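You operate a simulated robot arm through the tools that you are given. There is no shell and no other tool.

The job below is to be done with a simulated robot arm. You get a single attempt, and the scene is never put back.

Task
Put things in order on the top of the board stack. At the end: the grey tile from the top of the board stack is on the beige tile sample board; the teal block from the top of the board stack stands where the grey tile stood; the green tin stands where the teal block stood; the yellow cable cap from the top of the board stack stands where the green tin stood; whatever was shut is shut again. Leave all else as you found it, and nothing knocked over.

Only the result counts: the job must be done as asked and must still hold three seconds after the hand-in. Knocking over, shifting, dropping, spilling or breaking anything else fails it. A push-on lid holds only when it is set on centred and level and pressed home; a screw cap is set on level and turned clockwise until tight.

Robot
A 6-joint arm with a two-finger parallel gripper, fixed in place. Base frame: the origin is on the floor under the middle of its stand, x ahead of it, y to its left, z up; the work surface is at about z = 780. Readings come in mm, degrees, newtons and seconds.
With the tool pointing down near the work surface it reaches from about 320 to 740 mm from the base axis. Its first joint turns from -66.0 to 66.0 degrees. Payload 2.45 kg.
The TCP is the grasp point between the finger pads, 24 mm short of the fingertips. In the tool frame z runs along the fingers and y along their closing line. Largest opening 68 mm; finger width 17, thickness 10; the body of the gripper, 40 by 70 mm, starts 41 mm behind the TCP.
Orientation is told as [roll, pitch, yaw] about the base's x, y, z axes, in that order, counted from this pose: with the fingers straight down and closing along the base's y, the tool's x points along the base's -x, its y along +y and its z along -z.

Tools
- The arm moves only by the tool servo_tool. Its argument "commands" is a list of rows, each a list of 7 numbers: the shift along the base's x, y, z in mm, then the turn, a rotation vector about the base's x, y, z in degrees, then the closure, from 0 (fully open) to 1 (shut). In form: [[x, y, z, wx, wy, wz, claw], ...]. A call has 1 to 20 rows; each row is the pose to reach, as a shift and turn from the pose commanded when the call began. A row lasts 0.2 s, in which the tool goes at most 50 mm and 8.6 degrees; a call with a longer step from one row to the next is refused whole, and so is a gripper value outside its range. Where a pose cannot be reached the arm comes as near as it can. A force on the tool above 40 N (or 10 N above the force at the start of the call, whichever is more), or a blocked arm, ends the call early, and 0.2 s more pass. The fingers move at their own pace (about 108 mm/s each) and stop on an object; they squeeze with about 44 N. The grip force told is the motor's: it shows also when the fingers shut on nothing. Time passes only in rows, and 0.2 s behind the last, so rows that repeat a pose let the fingers close. It gives the time, the measured TCP pose, the force on the tool (base axes), the opening and the grip force at its end, in the units of the frame above (readings bear some noise), with the torque about the TCP (base axes, N m) and any sound that the robot's microphone picked up.
- Cameras (640 x 400 px; columns grow to the right, rows downward): "scene" is fixed at [142.4, 397.5, 1457.9]; the picture's right is [-0.92, -0.38, 0.00], its down [-0.24, 0.58, -0.78] and it looks along [0.30, -0.72, -0.63] (base axes); focal length 315 px, centre (320, 200). "wrist" rides on the gripper at [84, 11, -75] in the tool frame; the picture's right is [-0.13, 0.99, 0.00], its down [-0.60, -0.08, -0.79] and it looks along [-0.79, -0.10, 0.61] (tool axes); focal length 251 px, centre (320, 200). There is no depth. A picture from a camera that has moved, and an enlarged one, comes with that camera's place and axes in the base frame and with its lens.
- get_image(camera): a new picture of that camera. It takes no simulated time.
- enlarge(camera, box): a new picture of the part [left, top, right, bottom] of that camera's present view, enlarged. It takes no simulated time.
- job_done(): hands the job in; it is judged then, once.

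Nothing tells you positions but the pictures and the camera data. Unless the task says otherwise, let go and move clear before handing in.

The tools are called as name(argument=value, ...) on one line, values as JSON. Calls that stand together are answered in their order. servo_tool: Moves the arm, as the interface text tells. Its arguments: {"type":"object","properties":{"commands":{"type":"array"}},"required":["commands"]} The other tools are called the same way: get_image (camera) takes a picture; enlarge (camera, box) takes an enlarged picture of a part of a camera's view; job_done () hands the job in.

At the start:

```text
time_s: 0.0
tool_pos: [413.0, -139.9, 1094.1]
ee_rot: [0.0, 0.0, 0.0]
ft_force: [-0.5, -0.1, -1.0]
ft_torque: [0.04, 0.01, -0.01]
gripper_width: 68.1
finger_force: 0.0
```

scene: 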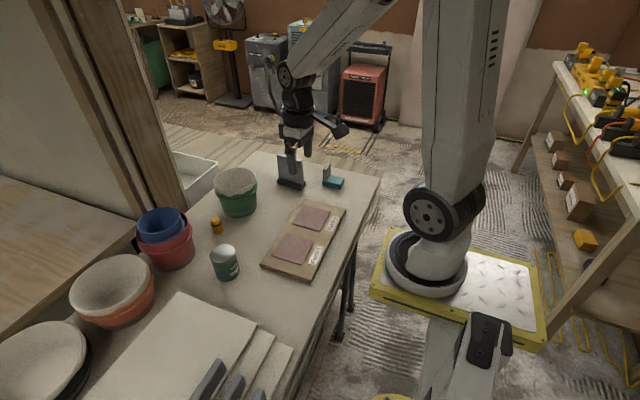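
wrist: 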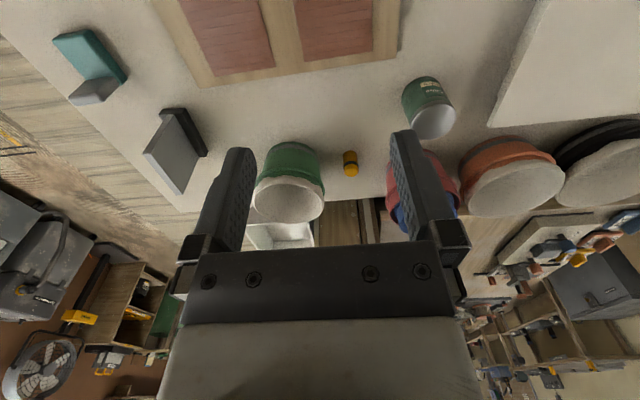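

I see a table with a beige tile sample board (two pinkish tiles), a grey upright tile on a stand, a teal block, a green tin, a yellow cap and buckets. I will look closer before any move.

enlarge(camera="scene", box=[180, 130, 400, 300])

enlarge(camera="scene", box=[0, 250, 320, 400])

enlarge(camera="wrist", box=[0, 0, 320, 220])

enlarge(camera="wrist", box=[320, 0, 640, 220])

```text
2.35 times, centred on (290, 215) of scene
camera zoom: at [142.4, 397.5, 1457.9], right [-0.92, -0.38, 0.0], down [-0.24, 0.58, -0.78], along [0.3, -0.72, -0.63], focal length 740 px, centre (391, 165)
```

zoom: 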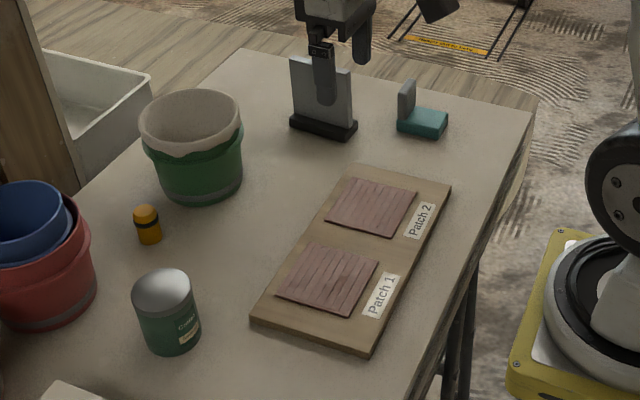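

```text
2.00 times, centred on (160, 325) of scene
camera zoom: at [142.4, 397.5, 1457.9], right [-0.92, -0.38, 0.0], down [-0.24, 0.58, -0.78], along [0.3, -0.72, -0.63], focal length 629 px, centre (640, -50)
```

zoom: 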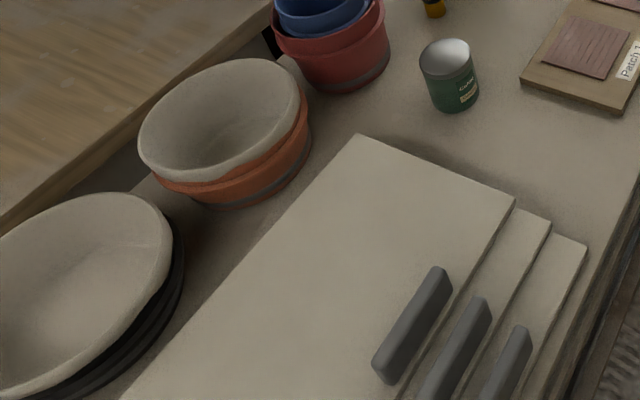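

```text
1.82 times, centred on (160, 110) of wrist
camera zoom: at [328.5, -129.4, 1169.8], right [0.13, 0.99, 0.0], down [0.6, -0.08, 0.79], along [0.79, -0.1, -0.61], focal length 457 px, centre (611, 364)
```

zoom: 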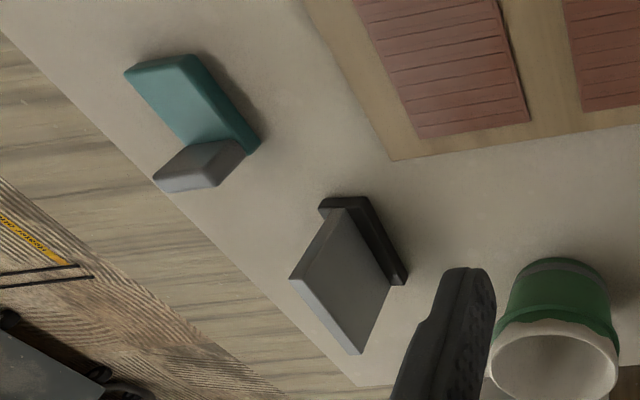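

```text
1.82 times, centred on (480, 110) of wrist
camera zoom: at [328.5, -129.4, 1169.8], right [0.13, 0.99, 0.0], down [0.6, -0.08, 0.79], along [0.79, -0.1, -0.61], focal length 457 px, centre (29, 364)
```

zoom: 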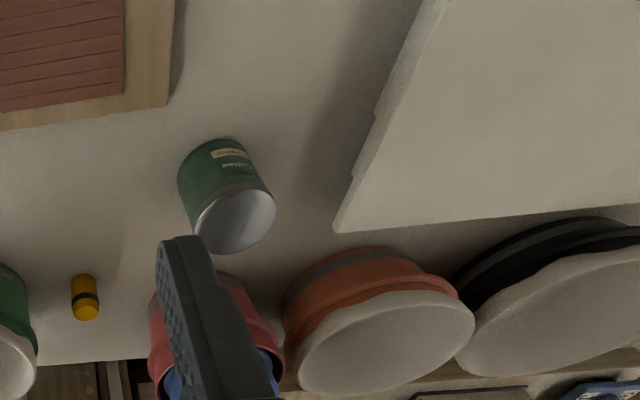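

I see the tile at roughly (595, -425), the teal block at (455, -480), the tin at (569, 5), the cap at (687, -115), and the board spanning about x 355–503, y -350 to -55. Next I move the camera closer to the tile and teal block to measure them.

servo_tool(commands=[[-9, -36, -18, 0, 0, 0, 0], [-18, -72, -36, 0, 0, 0, 0], [-27, -108, -54, 0, 0, 0, 0], [-36, -144, -72, 0, 0, 0, 0], [-45, -180, -90, 0, 0, 0, 0], [-54, -216, -108, 0, 0, 0, 0], [-61, -253, -130, 0, 0, 0, 0], [-61, -253, -130, 0, 0, 0, 0]])

```text
time_s: 1.8
tool_pos: [351.5, -394.5, 963.1]
ee_rot: [0.0, 0.0, 0.0]
ft_force: [0.1, 0.1, 0.8]
ft_torque: [0.02, -0.02, -0.04]
gripper_width: 68.1
finger_force: 0.0
```

The arm is now nearer the tile and teal block; I take pictures to measure them.

get_image(camera="wrist")

enlarge(camera="scene", box=[260, 130, 360, 200])

enlarge(camera="scene", box=[190, 200, 290, 290])

```text
taken
camera wrist: at [267.8, -382.6, 1038.4], right [0.13, 0.99, 0.0], down [0.6, -0.08, 0.79], along [0.79, -0.1, -0.61], focal length 251 px, centre (320, 200)
```

wrist: 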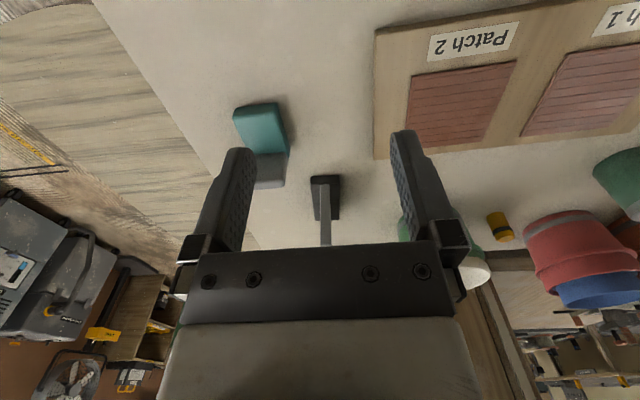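

```text
5.71 times, centred on (310, 165) of scene
camera zoom: at [142.4, 397.5, 1457.9], right [-0.92, -0.38, 0.0], down [-0.24, 0.58, -0.78], along [0.3, -0.72, -0.63], focal length 1798 px, centre (377, 400)
```

zoom: 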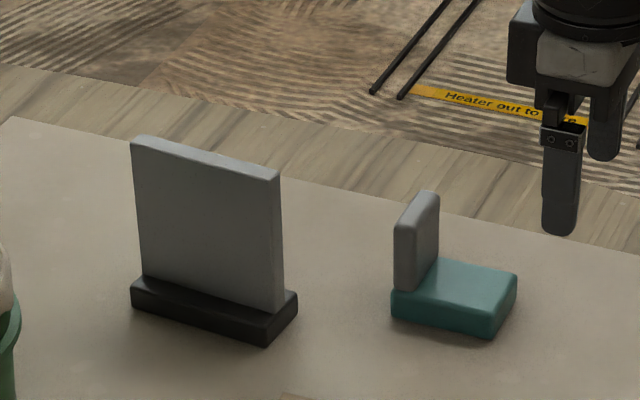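

```text
4.44 times, centred on (240, 245) of scene
camera zoom: at [142.4, 397.5, 1457.9], right [-0.92, -0.38, 0.0], down [-0.24, 0.58, -0.78], along [0.3, -0.72, -0.63], focal length 1398 px, centre (676, 0)
```

zoom: 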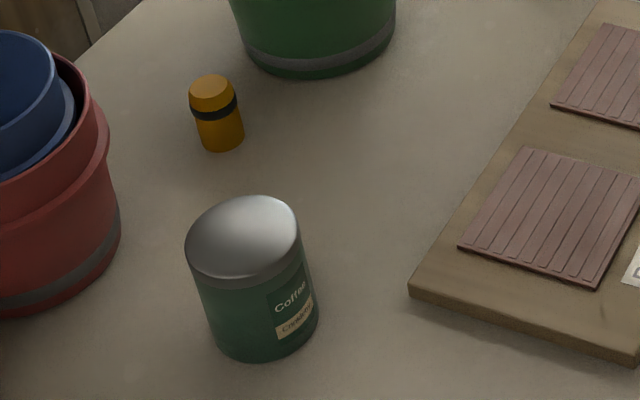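

The tin is a coffee tin with a silver lid; the tile stands in a black foot, and the teal block has a grey fin at its far end. I zoom in on both with the wrist camera.

enlarge(camera="wrist", box=[220, 80, 380, 260])

enlarge(camera="scene", box=[270, 145, 310, 195])

enlarge(camera="scene", box=[315, 155, 355, 195])

```text
2.22 times, centred on (300, 170) of wrist
camera zoom: at [267.8, -382.6, 1038.4], right [0.13, 0.99, 0.0], down [0.6, -0.08, 0.79], along [0.79, -0.1, -0.61], focal length 559 px, centre (364, 267)
```

zoom: 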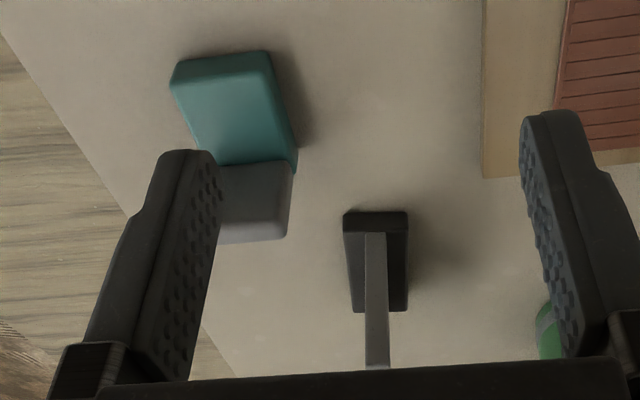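

```text
8.00 times, centred on (290, 170) of scene
camera zoom: at [142.4, 397.5, 1457.9], right [-0.92, -0.38, 0.0], down [-0.24, 0.58, -0.78], along [0.3, -0.72, -0.63], focal length 2517 px, centre (560, 440)
```

zoom: 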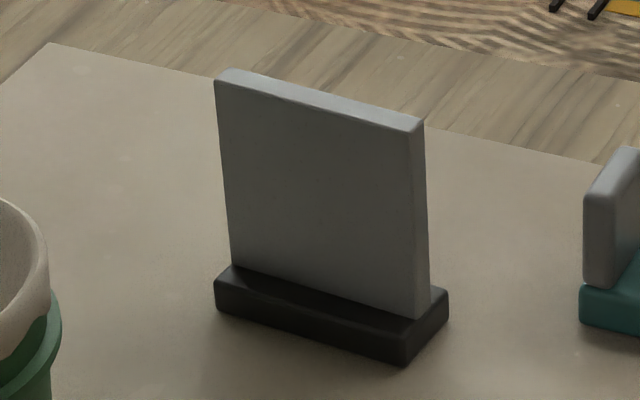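

```text
10.00 times, centred on (335, 175) of scene
camera zoom: at [142.4, 397.5, 1457.9], right [-0.92, -0.38, 0.0], down [-0.24, 0.58, -0.78], along [0.3, -0.72, -0.63], focal length 3146 px, centre (170, 450)
```

zoom: 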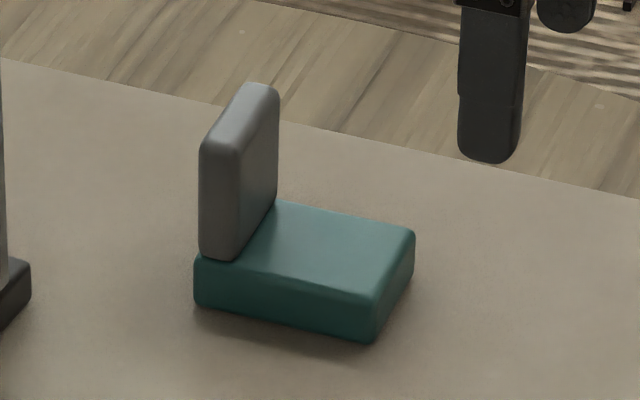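

The tile's base is centred about (593, -417), about 97 by 40 mm, yaw about -4.5°, top at z≈890; the teal block is centred about (453, -480). I move the open gripper above the tile and check the alignment.

servo_tool(commands=[[40, -4, 0, 0, 0, -1, 0], [80, -8, 0, 0, 0, -2, 0], [120, -12, 0, 0, 0, -3, 0], [160, -16, 0, 0, 0, -4, 0], [200, -19, 0, 0, 0, -4.5, 0], [236, -21, -10, 0, 0, -4.5, 0], [241, -21, -20, 0, 0, -4.5, 0], [241, -21, -20, 0, 0, -4.5, 0]])

get_image(camera="wrist")

enlarge(camera="scene", box=[250, 110, 350, 200])

```text
time_s: 3.6
tool_pos: [591.9, -413.8, 945.6]
ee_rot: [0.0, -0.1, -4.5]
ft_force: [0.0, 0.0, 0.5]
ft_torque: [0.0, 0.0, 0.04]
gripper_width: 67.9
finger_force: 0.1
```

```text
taken
camera wrist: at [509.9, -396.7, 1020.0], right [0.21, 0.98, 0.0], down [0.6, -0.13, 0.79], along [0.78, -0.16, -0.61], focal length 251 px, centre (320, 200)
```

wrist: 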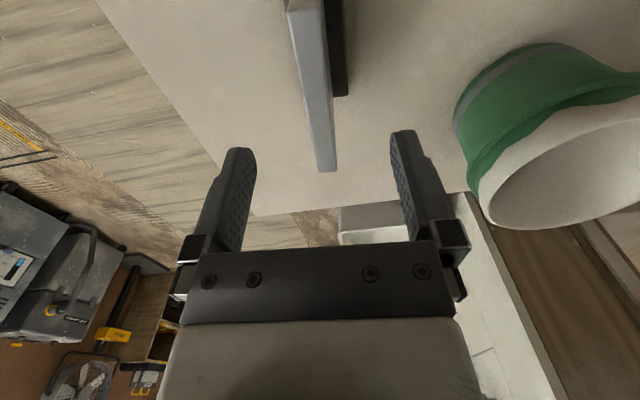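

```text
4.44 times, centred on (300, 155) of scene
camera zoom: at [142.4, 397.5, 1457.9], right [-0.92, -0.38, 0.0], down [-0.24, 0.58, -0.78], along [0.3, -0.72, -0.63], focal length 1398 px, centre (409, 400)
```

zoom: 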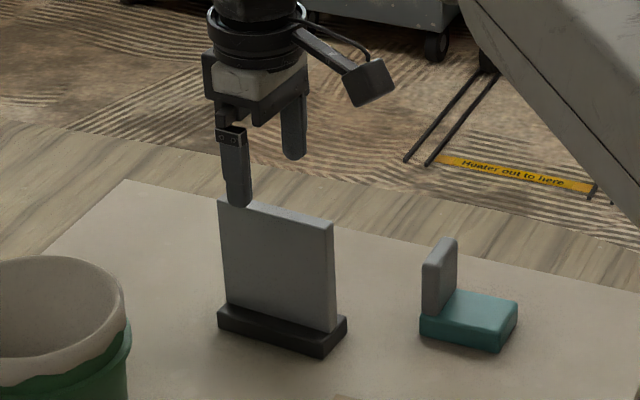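

The gripper is centred over the plate with its line about -5.5° in yaw. I lower to z≈864 around the plate and close.

servo_tool(commands=[[0, -1, -20, 0, 0, -0.8, 0], [0, -1, -40, 0, 0, -0.8, 0], [0, -1, -60, 0, 0, -0.8, 0], [0, -1, -80, 0, 0, -0.8, 0], [0, -1, -80, 0, 0, -0.8, 0]])

get_image(camera="wrist")

enlarge(camera="scene", box=[250, 110, 350, 200])

```text
time_s: 4.8
tool_pos: [592.4, -416.0, 863.2]
ee_rot: [-0.1, 0.0, -5.3]
ft_force: [-0.4, 0.8, 0.3]
ft_torque: [-0.01, 0.0, -0.01]
gripper_width: 67.8
finger_force: 0.1
```

```text
taken
camera wrist: at [510.0, -396.6, 939.7], right [0.22, 0.98, 0.0], down [0.59, -0.13, 0.79], along [0.77, -0.17, -0.61], focal length 251 px, centre (320, 200)
```

wrist: 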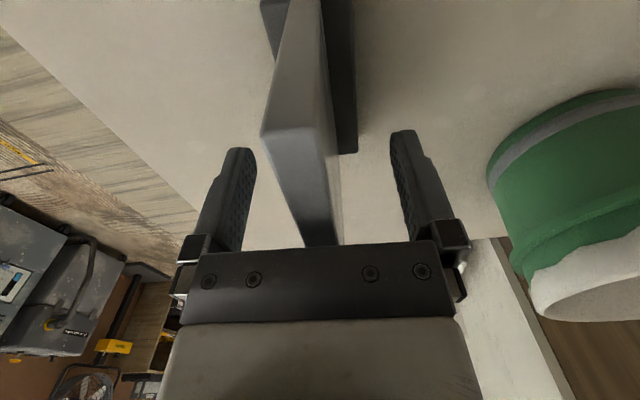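

```text
4.44 times, centred on (300, 155) of scene
camera zoom: at [142.4, 397.5, 1457.9], right [-0.92, -0.38, 0.0], down [-0.24, 0.58, -0.78], along [0.3, -0.72, -0.63], focal length 1398 px, centre (409, 400)
```

zoom: 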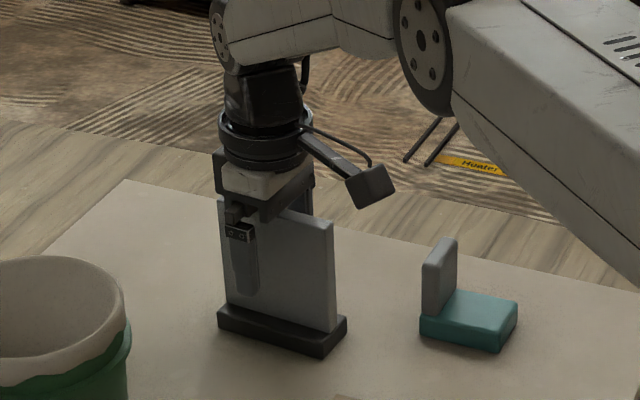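

The fingers straddle the plate well clear on both sides. I close the gripper there.

servo_tool(commands=[[0, 0, 0, 0, 0, 0, 0.5], [0, 0, 0, 0, 0, 0, 1], [0, 0, 0, 0, 0, 0, 1], [0, 0, 0, 0, 0, 0, 1]])

get_image(camera="wrist")

```text
time_s: 5.8
tool_pos: [592.9, -416.1, 864.3]
ee_rot: [0.0, 0.0, -5.3]
ft_force: [0.1, 0.0, 0.3]
ft_torque: [-0.08, -0.04, 0.03]
gripper_width: 13.9
finger_force: 33.9
```

```text
taken
camera wrist: at [509.9, -396.6, 939.9], right [0.22, 0.98, 0.0], down [0.59, -0.13, 0.79], along [0.77, -0.17, -0.61], focal length 251 px, centre (320, 200)
```

wrist: 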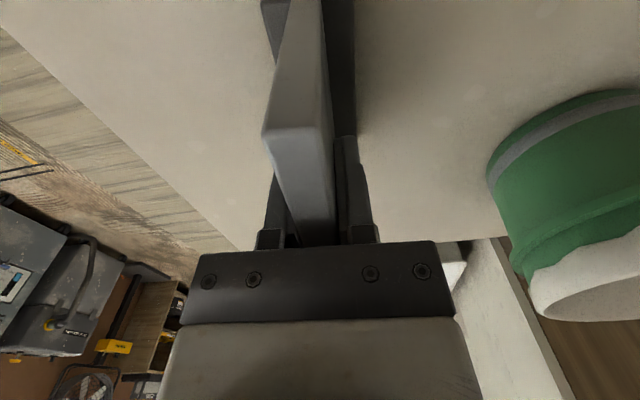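

The plate is held at 13.9 mm. I lift it 50 mm straight up and check that the foot comes along.

servo_tool(commands=[[0, 0, 5, 0, 0, 0, 1], [0, 0, 15, 0, 0, 0, 1], [0, 0, 30, 0, 0, 0, 1], [0, 0, 50, 0, 0, 0, 1], [0, 0, 50, 0, 0, 0, 1]])

get_image(camera="wrist")

enlarge(camera="scene", box=[250, 110, 350, 200])

```text
time_s: 7.0
tool_pos: [591.5, -415.9, 915.3]
ee_rot: [-0.1, 0.0, -5.3]
ft_force: [0.1, 0.5, -3.5]
ft_torque: [-0.01, 0.0, -0.03]
gripper_width: 13.8
finger_force: 34.1
```

```text
taken
camera wrist: at [509.8, -396.8, 989.7], right [0.22, 0.98, 0.0], down [0.59, -0.13, 0.79], along [0.77, -0.17, -0.61], focal length 251 px, centre (320, 200)
```

wrist: 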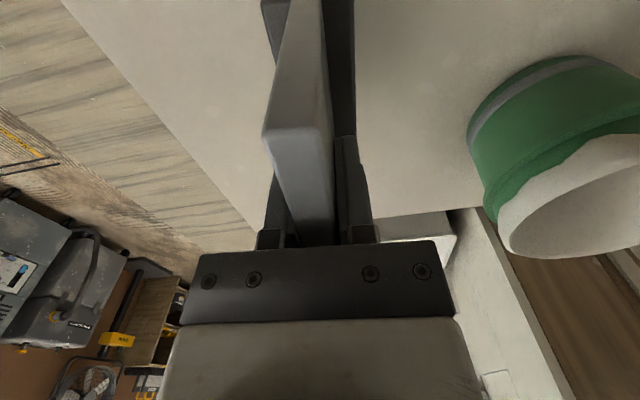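

```text
4.44 times, centred on (300, 155) of scene
camera zoom: at [142.4, 397.5, 1457.9], right [-0.92, -0.38, 0.0], down [-0.24, 0.58, -0.78], along [0.3, -0.72, -0.63], focal length 1398 px, centre (409, 400)
```

zoom: 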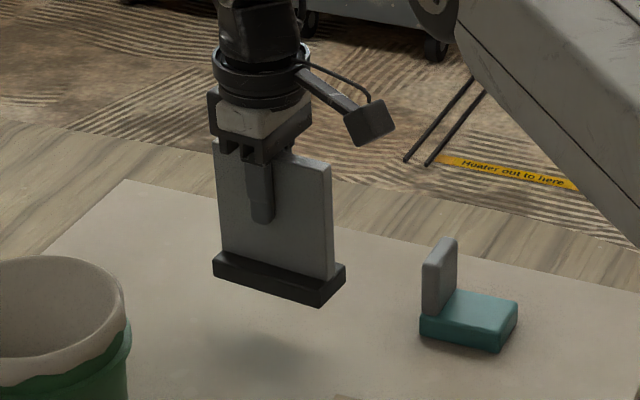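

The tile with its foot is lifted cleanly; the tile stood centred about (590, -416). I carry it over Patch 2 of the sample board, turning it to line up with the board.

servo_tool(commands=[[-10, 10, 12, 0, 0, 0, 1], [-35, 35, 18, 0, 0, 2, 1], [-65, 65, 20, 0, 0, 4, 1], [-95, 95, 20, 0, 0, 6, 1], [-122, 122, 20, 0, 0, 6.5, 1], [-140, 141, 20, 0, 0, 6.5, 1], [-145, 146, 20, 0, 0, 6.5, 1], [-145, 146, 20, 0, 0, 6.5, 1]])

get_image(camera="scene")

enlarge(camera="scene", box=[255, 140, 375, 290])

get_image(camera="wrist")

```text
time_s: 8.8
tool_pos: [448.0, -269.8, 933.3]
ee_rot: [-0.1, 0.0, 1.1]
ft_force: [0.1, 0.0, -3.1]
ft_torque: [-0.02, 0.0, 0.01]
gripper_width: 13.9
finger_force: 33.8
```

```text
taken
```

scene: 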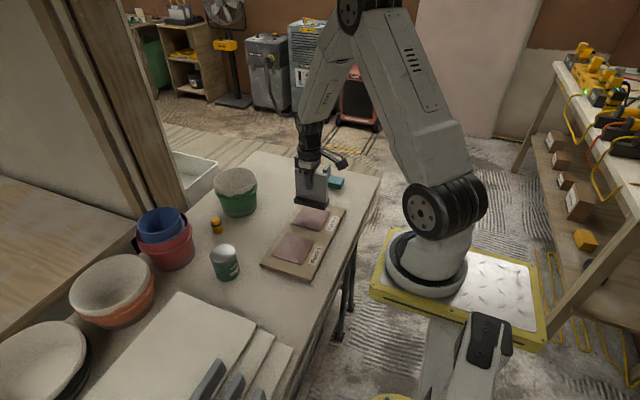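

```text
2.67 times, centred on (315, 215) of scene
camera zoom: at [142.4, 397.5, 1457.9], right [-0.92, -0.38, 0.0], down [-0.24, 0.58, -0.78], along [0.3, -0.72, -0.63], focal length 839 px, centre (333, 160)
```

zoom: 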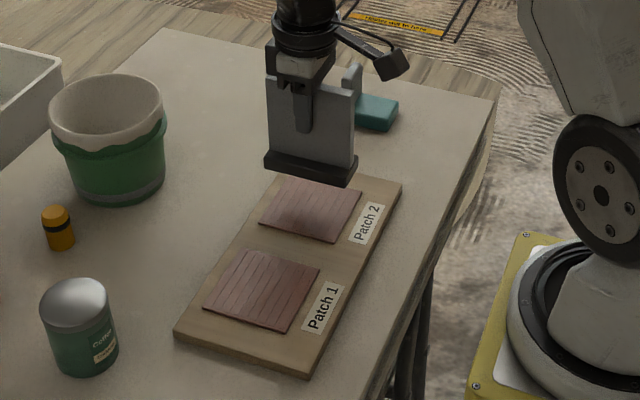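

```text
taken
camera wrist: at [363.4, -259.6, 1009.4], right [0.11, 0.99, 0.0], down [0.61, -0.07, 0.79], along [0.79, -0.09, -0.61], focal length 251 px, centre (320, 200)
```

wrist: 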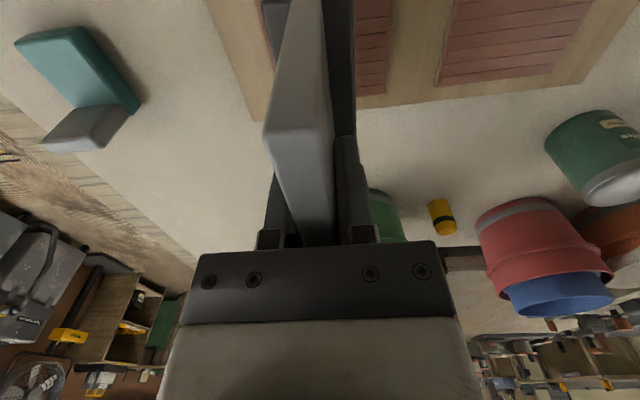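

The tile is held over Patch 2 and its shadow falls on the patch. I lower it 44 mm and look again before contact.

servo_tool(commands=[[0, 0, -12, 0, 0, 0.6, 1], [0, 0, -24, 0, 0, 0.6, 1], [0, 0, -36, 0, 0, 0.6, 1], [0, 0, -44, 0, 0, 0.6, 1], [0, 0, -44, 0, 0, 0.6, 1]])

enlarge(camera="scene", box=[280, 160, 360, 240])

```text
time_s: 10.0
tool_pos: [447.4, -271.0, 889.7]
ee_rot: [0.0, 0.0, 1.7]
ft_force: [0.1, 0.1, -3.5]
ft_torque: [0.02, -0.01, 0.0]
gripper_width: 13.9
finger_force: 33.7
```

```text
5.00 times, centred on (320, 200) of scene
camera zoom: at [142.4, 397.5, 1457.9], right [-0.92, -0.38, 0.0], down [-0.24, 0.58, -0.78], along [0.3, -0.72, -0.63], focal length 1573 px, centre (320, 200)
```

zoom: 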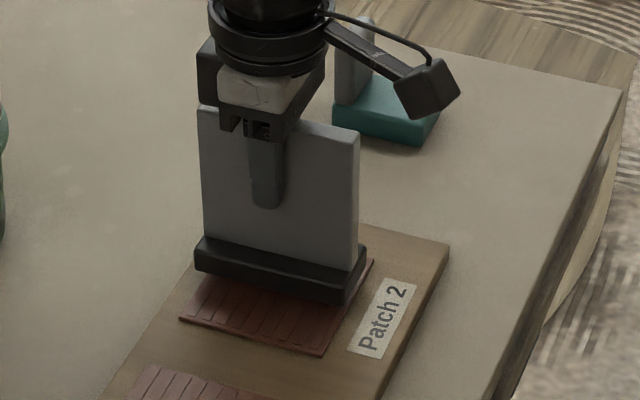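

The foot hangs about 10–15 mm over the patch, well placed. I lower in small steps watching the force.

servo_tool(commands=[[0, 0, -2, 0, 0, 0, 1], [0, 0, -4, 0, 0, 0, 1], [0, 0, -6, 0, 0, 0, 1], [0, 0, -8, 0, 0, 0, 1]])

enlarge(camera="scene", box=[280, 180, 340, 230])

```text
time_s: 11.0
tool_pos: [447.5, -268.8, 882.5]
ee_rot: [0.0, -0.1, 1.8]
ft_force: [0.6, -1.1, -2.8]
ft_torque: [0.0, 0.02, 0.03]
gripper_width: 13.8
finger_force: 33.8
```

```text
8.00 times, centred on (310, 205) of scene
camera zoom: at [142.4, 397.5, 1457.9], right [-0.92, -0.38, 0.0], down [-0.24, 0.58, -0.78], along [0.3, -0.72, -0.63], focal length 2517 px, centre (400, 160)
```

zoom: 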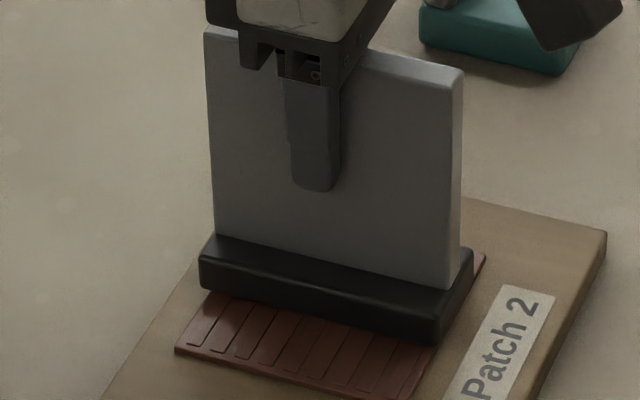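

Still free, about 5 mm to go. I keep lowering in 1 mm steps.

servo_tool(commands=[[0, 0, -1, 0, 0, 0, 1], [0, 0, -2, 0, 0, 0, 1], [0, 0, -3, 0, 0, 0, 1], [0, 0, -3, 0, 0, 0, 1]])

```text
time_s: 12.0
tool_pos: [448.6, -269.0, 879.7]
ee_rot: [-0.1, -0.1, 1.8]
ft_force: [-0.6, 6.1, 23.4]
ft_torque: [0.57, 0.01, 0.01]
gripper_width: 14.2
finger_force: 34.0
```

Contact felt at base height about z=795. I ease off the press slightly and then open the fingers.

servo_tool(commands=[[0, 0, 0.8, 0, 0, 0, 1], [0, 0, 0.8, 0, 0, 0, 1]])

enlarge(camera="scene", box=[280, 180, 340, 230])

```text
time_s: 12.6
tool_pos: [447.8, -270.7, 881.8]
ee_rot: [-0.1, -0.1, 1.7]
ft_force: [3.0, 0.1, 5.5]
ft_torque: [0.14, -0.7, -0.02]
gripper_width: 14.0
finger_force: 33.8
```

```text
8.00 times, centred on (310, 205) of scene
camera zoom: at [142.4, 397.6, 1457.9], right [-0.92, -0.38, 0.0], down [-0.24, 0.58, -0.78], along [0.3, -0.72, -0.63], focal length 2517 px, centre (400, 160)
```

zoom: 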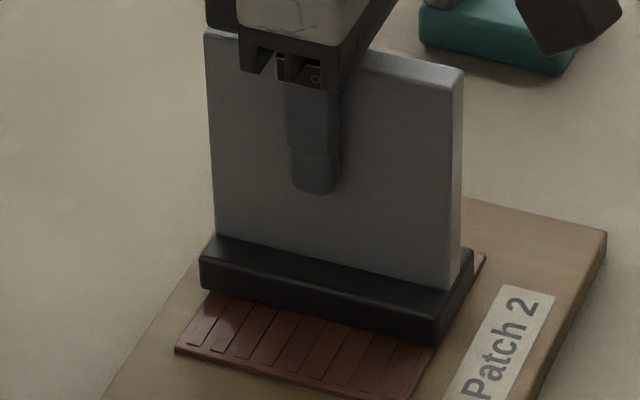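

The tile rests on the patch. I open the fingers fully and keep still.

servo_tool(commands=[[0, 0, 0, 0, 0, 0, 0.6], [0, 0, 0, 0, 0, 0, 0.3], [0, 0, 0, 0, 0, 0, 0], [0, 0, 0, 0, 0, 0, 0]])

enlarge(camera="scene", box=[280, 180, 340, 230])

get_image(camera="wrist")

```text
time_s: 13.6
tool_pos: [448.0, -269.1, 879.5]
ee_rot: [0.0, 0.0, 1.8]
ft_force: [-0.4, -0.8, 0.5]
ft_torque: [-0.03, -0.01, 0.03]
gripper_width: 68.3
finger_force: 0.0
```

```text
8.00 times, centred on (310, 205) of scene
camera zoom: at [142.4, 397.5, 1457.9], right [-0.92, -0.38, 0.0], down [-0.24, 0.58, -0.78], along [0.3, -0.72, -0.63], focal length 2517 px, centre (400, 160)
```

zoom: 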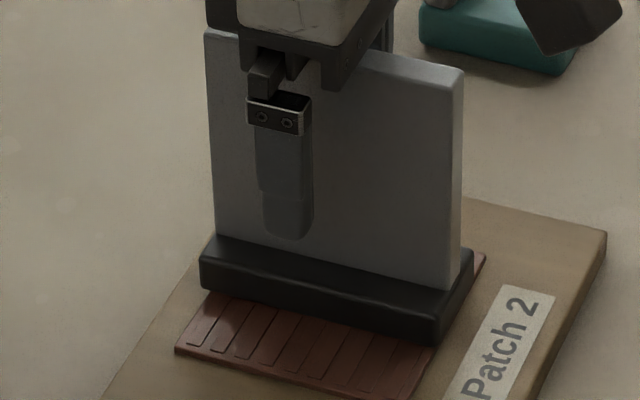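

```text
taken
camera wrist: at [363.2, -261.1, 955.9], right [0.1, 1.0, 0.0], down [0.61, -0.06, 0.79], along [0.79, -0.08, -0.61], focal length 251 px, centre (320, 200)
```

wrist: 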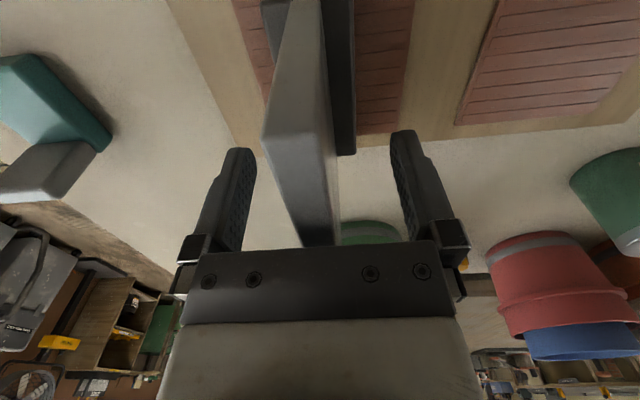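

The tile stands level on the board with the fingers clear of it. I raise straight up and move over to view the teal block closely.

servo_tool(commands=[[0, 0, 30, 0, 0, 0, 0], [0, 0, 65, 0, 0, 0, 0], [0, 0, 90, 0, 0, -1.8, 0], [-5, -45, 90, 0, 0, -1.8, 0], [-12, -90, 90, 0, 0, -1.8, 0], [-20, -135, 85, 0, 0, -1.8, 0], [-29, -180, 60, 0, 0, -1.8, 0], [-29, -209, 35, 0, 0, -1.8, 0], [-29, -209, 26, 0, 0, -1.8, 0], [-29, -209, 26, 0, 0, -1.8, 0]])

get_image(camera="wrist")

get_image(camera="scene")

```text
refused: row 7 steps farther than a row can; nothing moved
```

```text
taken
camera wrist: at [363.2, -261.1, 955.9], right [0.1, 1.0, 0.0], down [0.61, -0.06, 0.79], along [0.79, -0.08, -0.61], focal length 251 px, centre (320, 200)
```

wrist: 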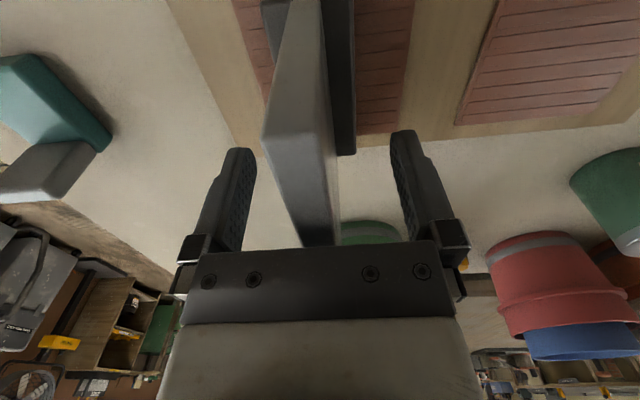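

```text
taken
```

scene: 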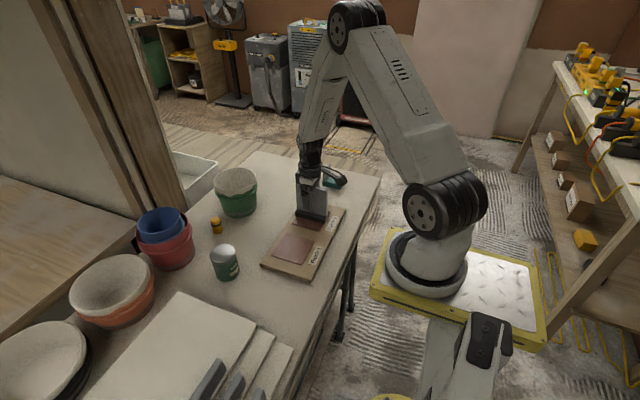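

One row was too long, so nothing moved. I repeat the move with shorter steps.

servo_tool(commands=[[0, 0, 25, 0, 0, 0, 0], [0, 0, 55, 0, 0, 0, 0], [0, 0, 85, 0, 0, -1.8, 0], [-4, -35, 88, 0, 0, -1.8, 0], [-10, -75, 88, 0, 0, -1.8, 0], [-16, -115, 88, 0, 0, -1.8, 0], [-22, -155, 80, 0, 0, -1.8, 0], [-29, -190, 60, 0, 0, -1.8, 0], [-29, -209, 35, 0, 0, -1.8, 0], [-29, -209, 26, 0, 0, -1.8, 0], [-29, -209, 26, 0, 0, -1.8, 0]])

get_image(camera="wrist")

get_image(camera="scene")

```text
time_s: 16.0
tool_pos: [418.3, -480.1, 905.0]
ee_rot: [0.0, 0.0, -0.1]
ft_force: [-0.5, 0.6, -0.1]
ft_torque: [0.03, -0.02, 0.01]
gripper_width: 68.0
finger_force: 0.0
```

```text
taken
camera wrist: at [334.2, -467.5, 981.4], right [0.13, 0.99, 0.0], down [0.6, -0.08, 0.79], along [0.79, -0.1, -0.61], focal length 251 px, centre (320, 200)
```

wrist: 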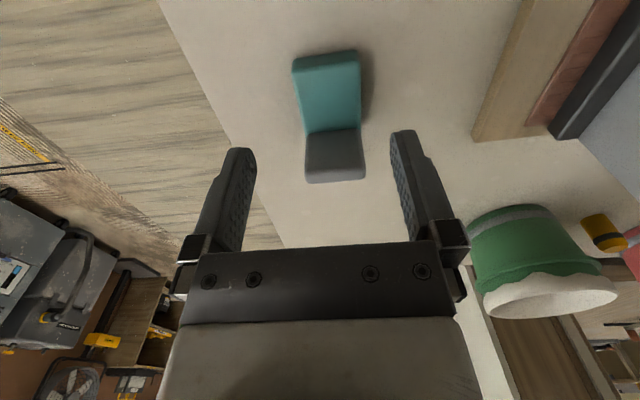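

```text
taken
```

scene: 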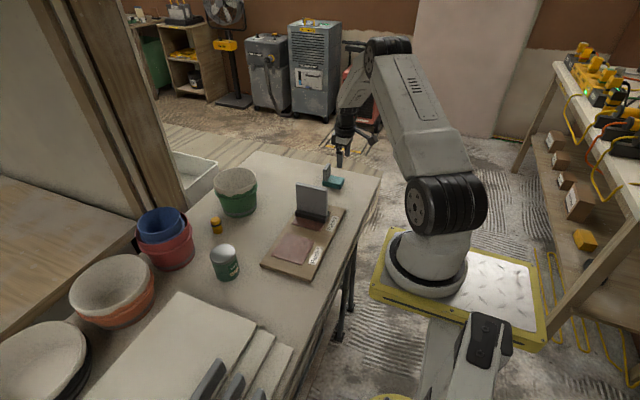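

enlarge(camera="wrist", box=[270, 30, 400, 200])

enlarge(camera="scene", box=[280, 170, 360, 240])

```text
2.35 times, centred on (335, 115) of wrist
camera zoom: at [334.2, -467.5, 981.4], right [0.13, 0.99, 0.0], down [0.6, -0.08, 0.79], along [0.79, -0.1, -0.61], focal length 592 px, centre (285, 400)
```

zoom: 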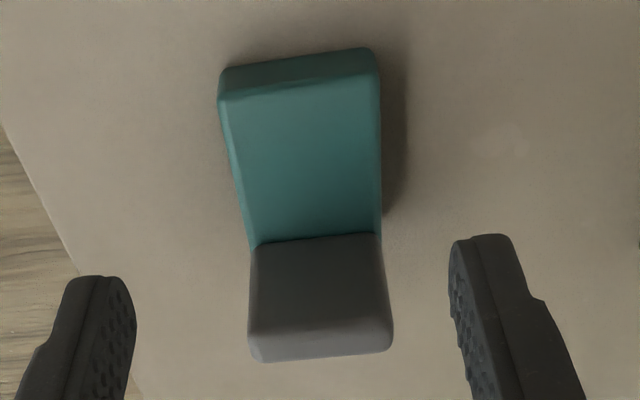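

```text
5.71 times, centred on (320, 205) of scene
camera zoom: at [142.4, 397.5, 1457.9], right [-0.92, -0.38, 0.0], down [-0.24, 0.58, -0.78], along [0.3, -0.72, -0.63], focal length 1798 px, centre (320, 171)
```

zoom: 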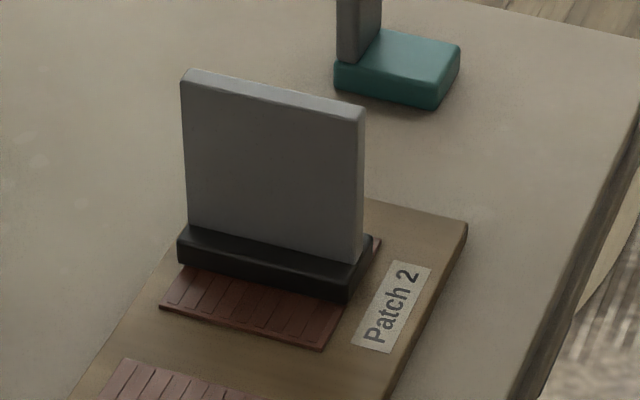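

The tile is standing well on the board. The teal block measures x 417–488, y −499 to −450, top z≈799 with a fin at the far end up to 846; I will grip its body across y at x=446, starting with a partial descent.

servo_tool(commands=[[14, 2, -20, 0, 0, 0.7, 0], [27, 3.2, -40, 0, 0, 0.7, 0], [27, 3.2, -60, 0, 0, 0.7, 0], [27, 3.2, -75, 0, 0, 0.7, 0], [27, 3.2, -75, 0, 0, 0.7, 0]])

get_image(camera="wrist")

enlarge(camera="scene", box=[290, 130, 370, 200])

```text
time_s: 17.2
tool_pos: [444.4, -474.3, 829.3]
ee_rot: [0.0, 0.0, 0.8]
ft_force: [-0.1, 0.0, 0.2]
ft_torque: [0.0, -0.01, 0.0]
gripper_width: 67.9
finger_force: 0.0
```

```text
taken
camera wrist: at [361.2, -465.7, 906.3], right [0.12, 0.99, 0.0], down [0.6, -0.07, 0.79], along [0.79, -0.09, -0.61], focal length 251 px, centre (320, 200)
```

wrist: 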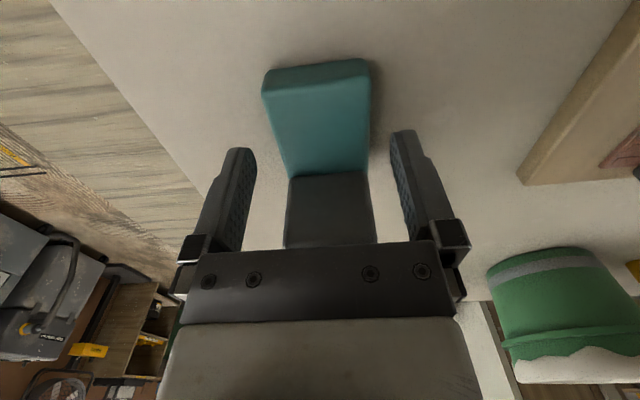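

```text
5.71 times, centred on (330, 165) of scene
camera zoom: at [142.4, 397.5, 1457.9], right [-0.92, -0.38, 0.0], down [-0.24, 0.58, -0.78], along [0.3, -0.72, -0.63], focal length 1798 px, centre (263, 400)
```

zoom: 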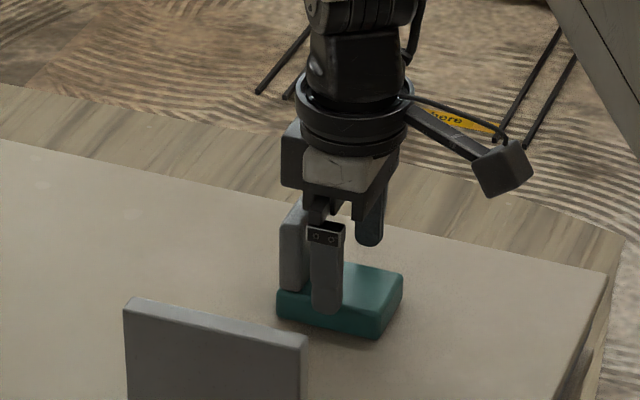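

The block is centred between the fingers (y centre −474.5). I lower the last 24 mm and close on the body.

servo_tool(commands=[[0, 0, -8, 0, 0, 0, 0], [0, 0, -16, 0, 0, 0, 0], [0, 0, -21, 0, 0, 0, 0], [0, 0, -24, 0, 0, 0, 0], [0, 0, -24, 0, 0, 0, 0]])

enlarge(camera="scene", box=[290, 130, 370, 200])

get_image(camera="wrist")

```text
time_s: 18.4
tool_pos: [446.0, -476.4, 811.5]
ee_rot: [-0.3, -0.2, 0.7]
ft_force: [-4.3, 4.7, 23.7]
ft_torque: [-0.05, -0.87, 0.19]
gripper_width: 67.8
finger_force: 0.1
```

```text
5.71 times, centred on (330, 165) of scene
camera zoom: at [141.9, 398.0, 1457.8], right [-0.92, -0.38, 0.0], down [-0.24, 0.58, -0.78], along [0.3, -0.72, -0.63], focal length 1798 px, centre (263, 400)
```

zoom: 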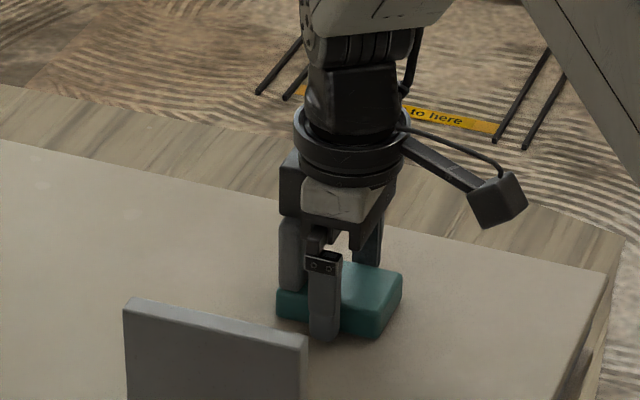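

```text
taken
camera wrist: at [362.1, -466.2, 884.7], right [0.12, 0.99, 0.0], down [0.6, -0.07, 0.8], along [0.79, -0.1, -0.61], focal length 251 px, centre (320, 200)
```

wrist: 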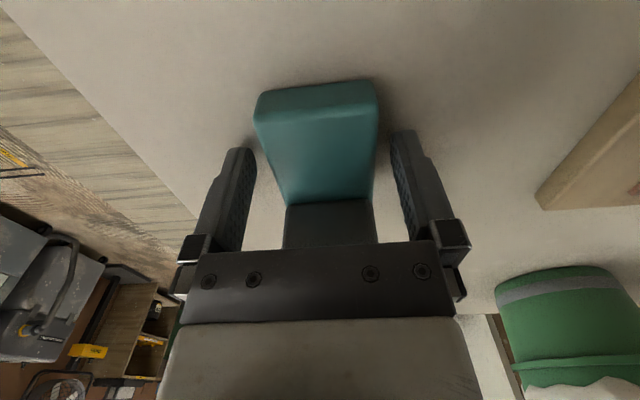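

The gripper body touched the fin's top (contact about 30 mm ahead of the TCP), so the body is wider that way than I assumed. I back up and shift the grip 15 mm toward the near end so the body clears the fin.

servo_tool(commands=[[0, 0, 4, 0, 0, 0, 0], [0, 0, 14, 0, 0, 0, 0], [-7, 0, 24, 0, 0, 0, 0], [-15, 0, 24, 0, 0, 0, 0], [-15, 0, 24, 0, 0, 0, 0]])

get_image(camera="wrist")

enlarge(camera="scene", box=[290, 130, 370, 200])

```text
time_s: 19.6
tool_pos: [431.1, -475.2, 830.5]
ee_rot: [0.0, 0.0, 0.7]
ft_force: [-0.4, -0.2, -0.1]
ft_torque: [0.03, -0.02, 0.01]
gripper_width: 67.7
finger_force: 0.1
```

```text
taken
camera wrist: at [346.3, -465.1, 906.4], right [0.12, 0.99, 0.0], down [0.61, -0.07, 0.79], along [0.79, -0.09, -0.61], focal length 251 px, centre (320, 200)
```

wrist: 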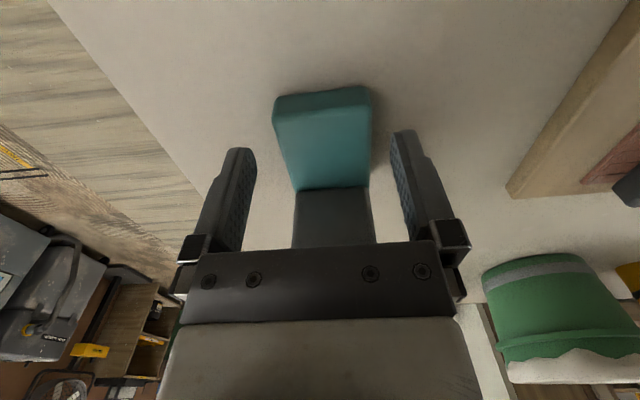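

```text
5.71 times, centred on (330, 165) of scene
camera zoom: at [142.4, 397.5, 1457.9], right [-0.92, -0.38, 0.0], down [-0.24, 0.58, -0.78], along [0.3, -0.72, -0.63], focal length 1798 px, centre (263, 400)
```

zoom: 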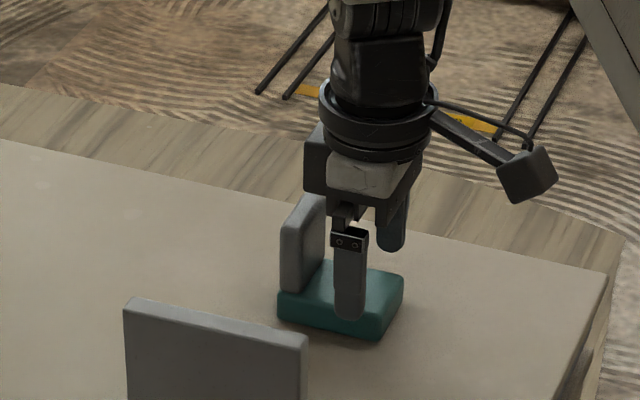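

The block hasn't shifted and the body now clears the fin. I lower again watching the force.

servo_tool(commands=[[0, 0, -8, 0, 0, 0, 0], [0, 0, -16, 0, 0, 0, 0], [0, 0, -20, 0, 0, 0, 0], [0, 0, -23, 0, 0, 0, 0], [0, 0, -23, 0, 0, 0, 0]])

enlarge(camera="scene", box=[310, 140, 360, 195])

```text
time_s: 20.8
tool_pos: [430.7, -475.8, 809.2]
ee_rot: [-0.2, -0.2, 0.6]
ft_force: [-1.9, 3.3, 17.5]
ft_torque: [0.0, -0.79, 0.14]
gripper_width: 67.9
finger_force: 0.0
```

```text
7.27 times, centred on (335, 168) of scene
camera zoom: at [142.0, 397.9, 1457.8], right [-0.92, -0.38, 0.0], down [-0.24, 0.58, -0.78], along [0.3, -0.72, -0.63], focal length 2288 px, centre (211, 436)
```

zoom: 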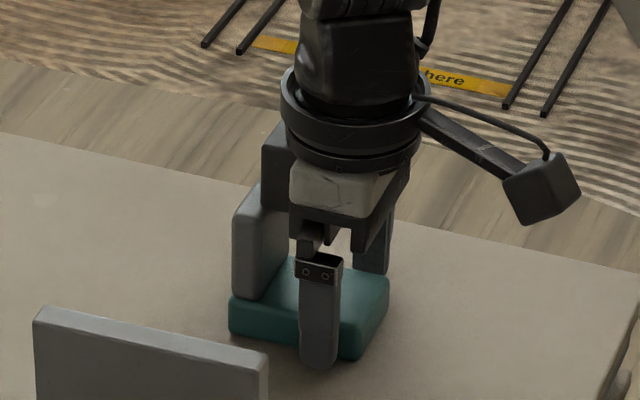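

Something on the far side of the gripper still meets the fin, so a low body grip will not work. I will instead raise, turn the gripper by −90° and grip the fin itself across its thickness.

servo_tool(commands=[[0, 0, 10, 0, 0, 0, 0], [0, 0, 35, 0, 0, 0, 0], [0, 0, 65, 0, 0, 0, 0], [0, 0, 90, 0, 0, -8, 0], [6, 0, 95, 0, 0, -16, 0], [12, 0, 95, 0, 0, -24, 0], [18, 0, 95, 0, 0, -32, 0], [24, 0, 95, 0, 0, -40, 0], [30, 0, 95, 0, 0, -48, 0], [36, 0, 95, 0, 0, -56, 0], [42, 0, 95, 0, 0, -64, 0], [46, 0, 95, 0, 0, -72, 0], [49.3, 0.2, 95, 0, 0, -80, 0], [49.3, 0.2, 95, 0, 0, -88, 0], [49.3, 0.2, 95, 0, 0, -90, 0], [49.3, 0.2, 95, 0, 0, -90, 0]])

get_image(camera="wrist")

enlarge(camera="scene", box=[270, 120, 370, 200])

```text
time_s: 24.2
tool_pos: [479.7, -475.5, 902.3]
ee_rot: [0.0, 0.1, -89.3]
ft_force: [-0.1, -0.5, -0.1]
ft_torque: [-0.03, 0.02, 0.02]
gripper_width: 68.0
finger_force: 0.1
```

```text
taken
camera wrist: at [489.8, -390.5, 978.5], right [0.99, -0.12, 0.0], down [-0.07, -0.6, 0.79], along [-0.09, -0.79, -0.61], focal length 251 px, centre (320, 200)
```

wrist: 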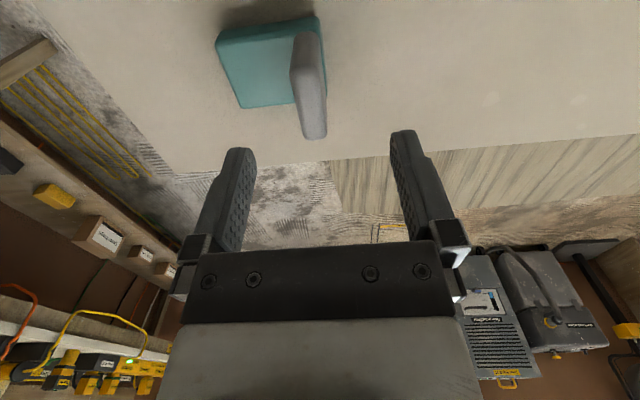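

```text
5.00 times, centred on (320, 160) of scene
camera zoom: at [142.4, 397.5, 1457.9], right [-0.92, -0.38, 0.0], down [-0.24, 0.58, -0.78], along [0.3, -0.72, -0.63], focal length 1573 px, centre (320, 400)
```

zoom: 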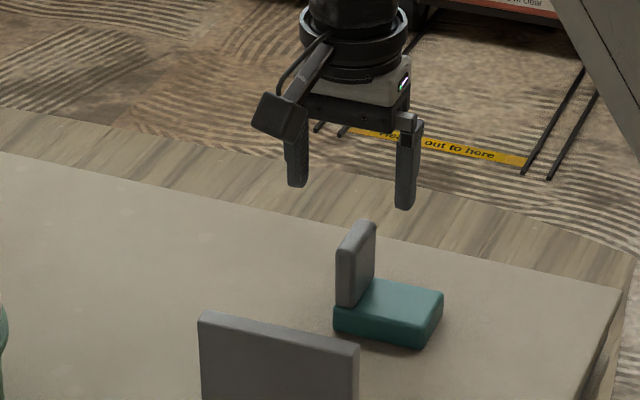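

enlarge(camera="wrist", box=[200, 0, 360, 150])

```text
2.67 times, centred on (280, 75) of wrist
camera zoom: at [489.8, -390.5, 978.5], right [0.99, -0.12, 0.0], down [-0.07, -0.6, 0.79], along [-0.09, -0.79, -0.61], focal length 670 px, centre (427, 533)
```

zoom: 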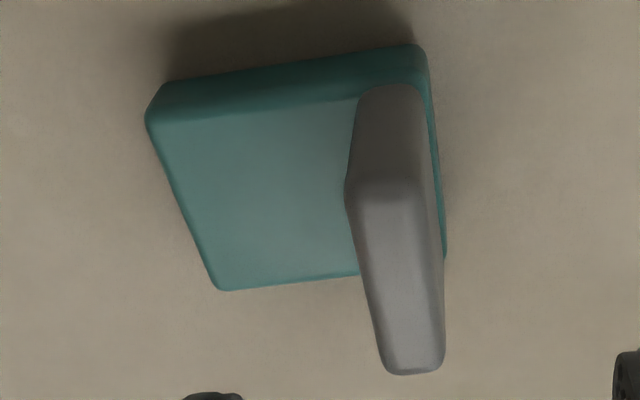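

The fin's top spans x≈467–482, y≈−494 to −451, z≈850. I shift to x=475 and lower so the fingertips stop just above the block's top.

servo_tool(commands=[[-5.3, 1, -15, 0, 0, 0, 0], [-5.3, 1, -35, 0, 0, 0, 0], [-5.3, 1, -55, 0, 0, 0, 0], [-5.3, 1, -68, 0, 0, 0, 0], [-5.3, 1, -73.5, 0, 0, 0, 0], [-5.3, 1, -73.5, 0, 0, 0, 0]])

get_image(camera="wrist")

enlarge(camera="scene", box=[290, 130, 370, 200])

```text
time_s: 25.6
tool_pos: [473.2, -475.0, 829.5]
ee_rot: [0.0, 0.0, -89.3]
ft_force: [0.1, 0.8, -0.2]
ft_torque: [-0.05, 0.02, 0.03]
gripper_width: 67.9
finger_force: 0.0
```

```text
taken
camera wrist: at [484.3, -389.6, 904.6], right [0.99, -0.12, 0.0], down [-0.07, -0.6, 0.79], along [-0.09, -0.79, -0.61], focal length 251 px, centre (320, 200)
```

wrist: 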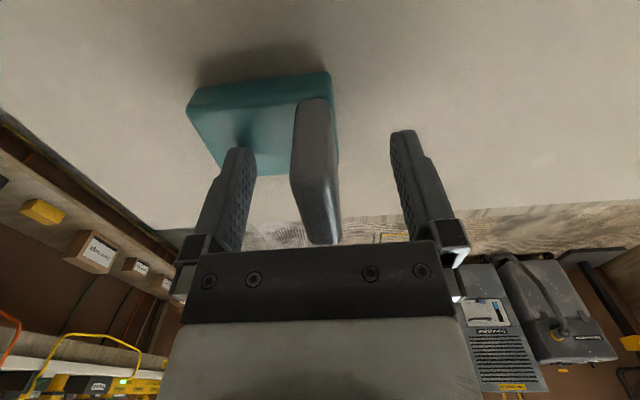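

```text
5.71 times, centred on (330, 165) of scene
camera zoom: at [142.4, 397.5, 1457.9], right [-0.92, -0.38, 0.0], down [-0.24, 0.58, -0.78], along [0.3, -0.72, -0.63], focal length 1798 px, centre (263, 400)
```

zoom: 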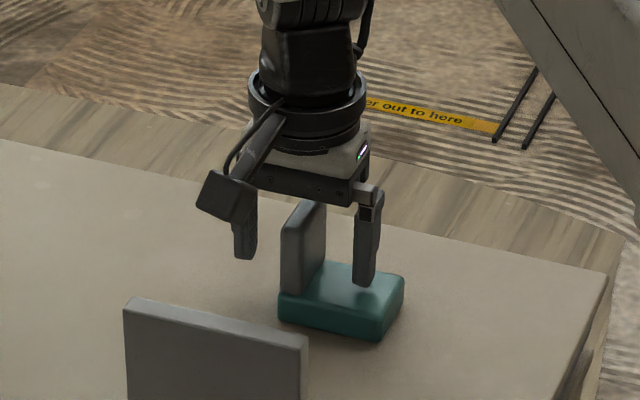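

The fin sits mid-way between the fingers. I close on it.

servo_tool(commands=[[0, 0, 0, 0, 0, 0, 0.5], [0, 0, 0, 0, 0, 0, 1], [0, 0, 0, 0, 0, 0, 1], [0, 0, 0, 0, 0, 0, 1]])

get_image(camera="wrist")

enlarge(camera="scene", box=[290, 130, 370, 200])

```text
time_s: 26.6
tool_pos: [474.1, -474.3, 828.5]
ee_rot: [0.0, 0.0, -89.2]
ft_force: [-0.4, 0.2, 0.1]
ft_torque: [-0.04, 0.01, -0.01]
gripper_width: 15.6
finger_force: 35.3
```

```text
taken
camera wrist: at [484.3, -389.5, 904.8], right [0.99, -0.12, 0.0], down [-0.07, -0.6, 0.79], along [-0.09, -0.79, -0.61], focal length 251 px, centre (320, 200)
```

wrist: 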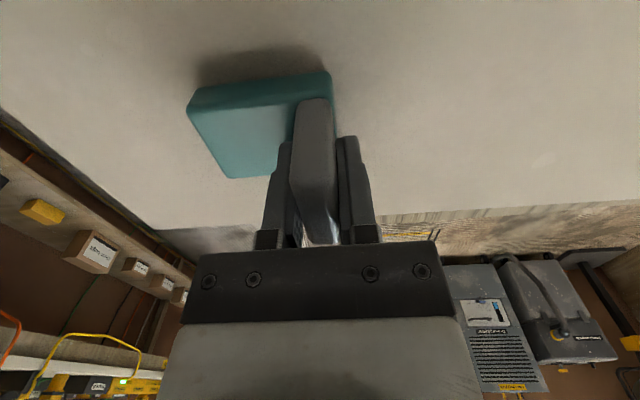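

```text
5.71 times, centred on (330, 165) of scene
camera zoom: at [142.4, 397.5, 1457.9], right [-0.92, -0.38, 0.0], down [-0.24, 0.58, -0.78], along [0.3, -0.72, -0.63], focal length 1798 px, centre (263, 400)
```

zoom: 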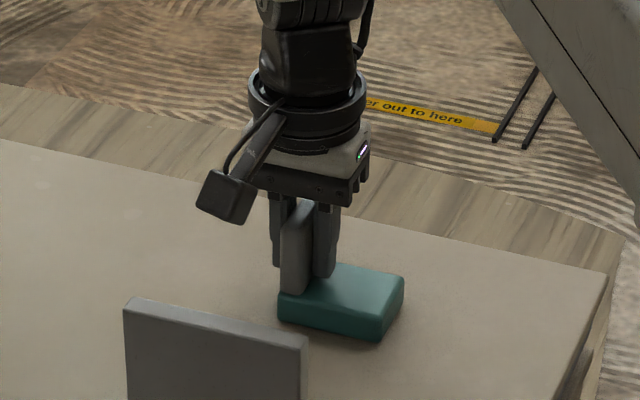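

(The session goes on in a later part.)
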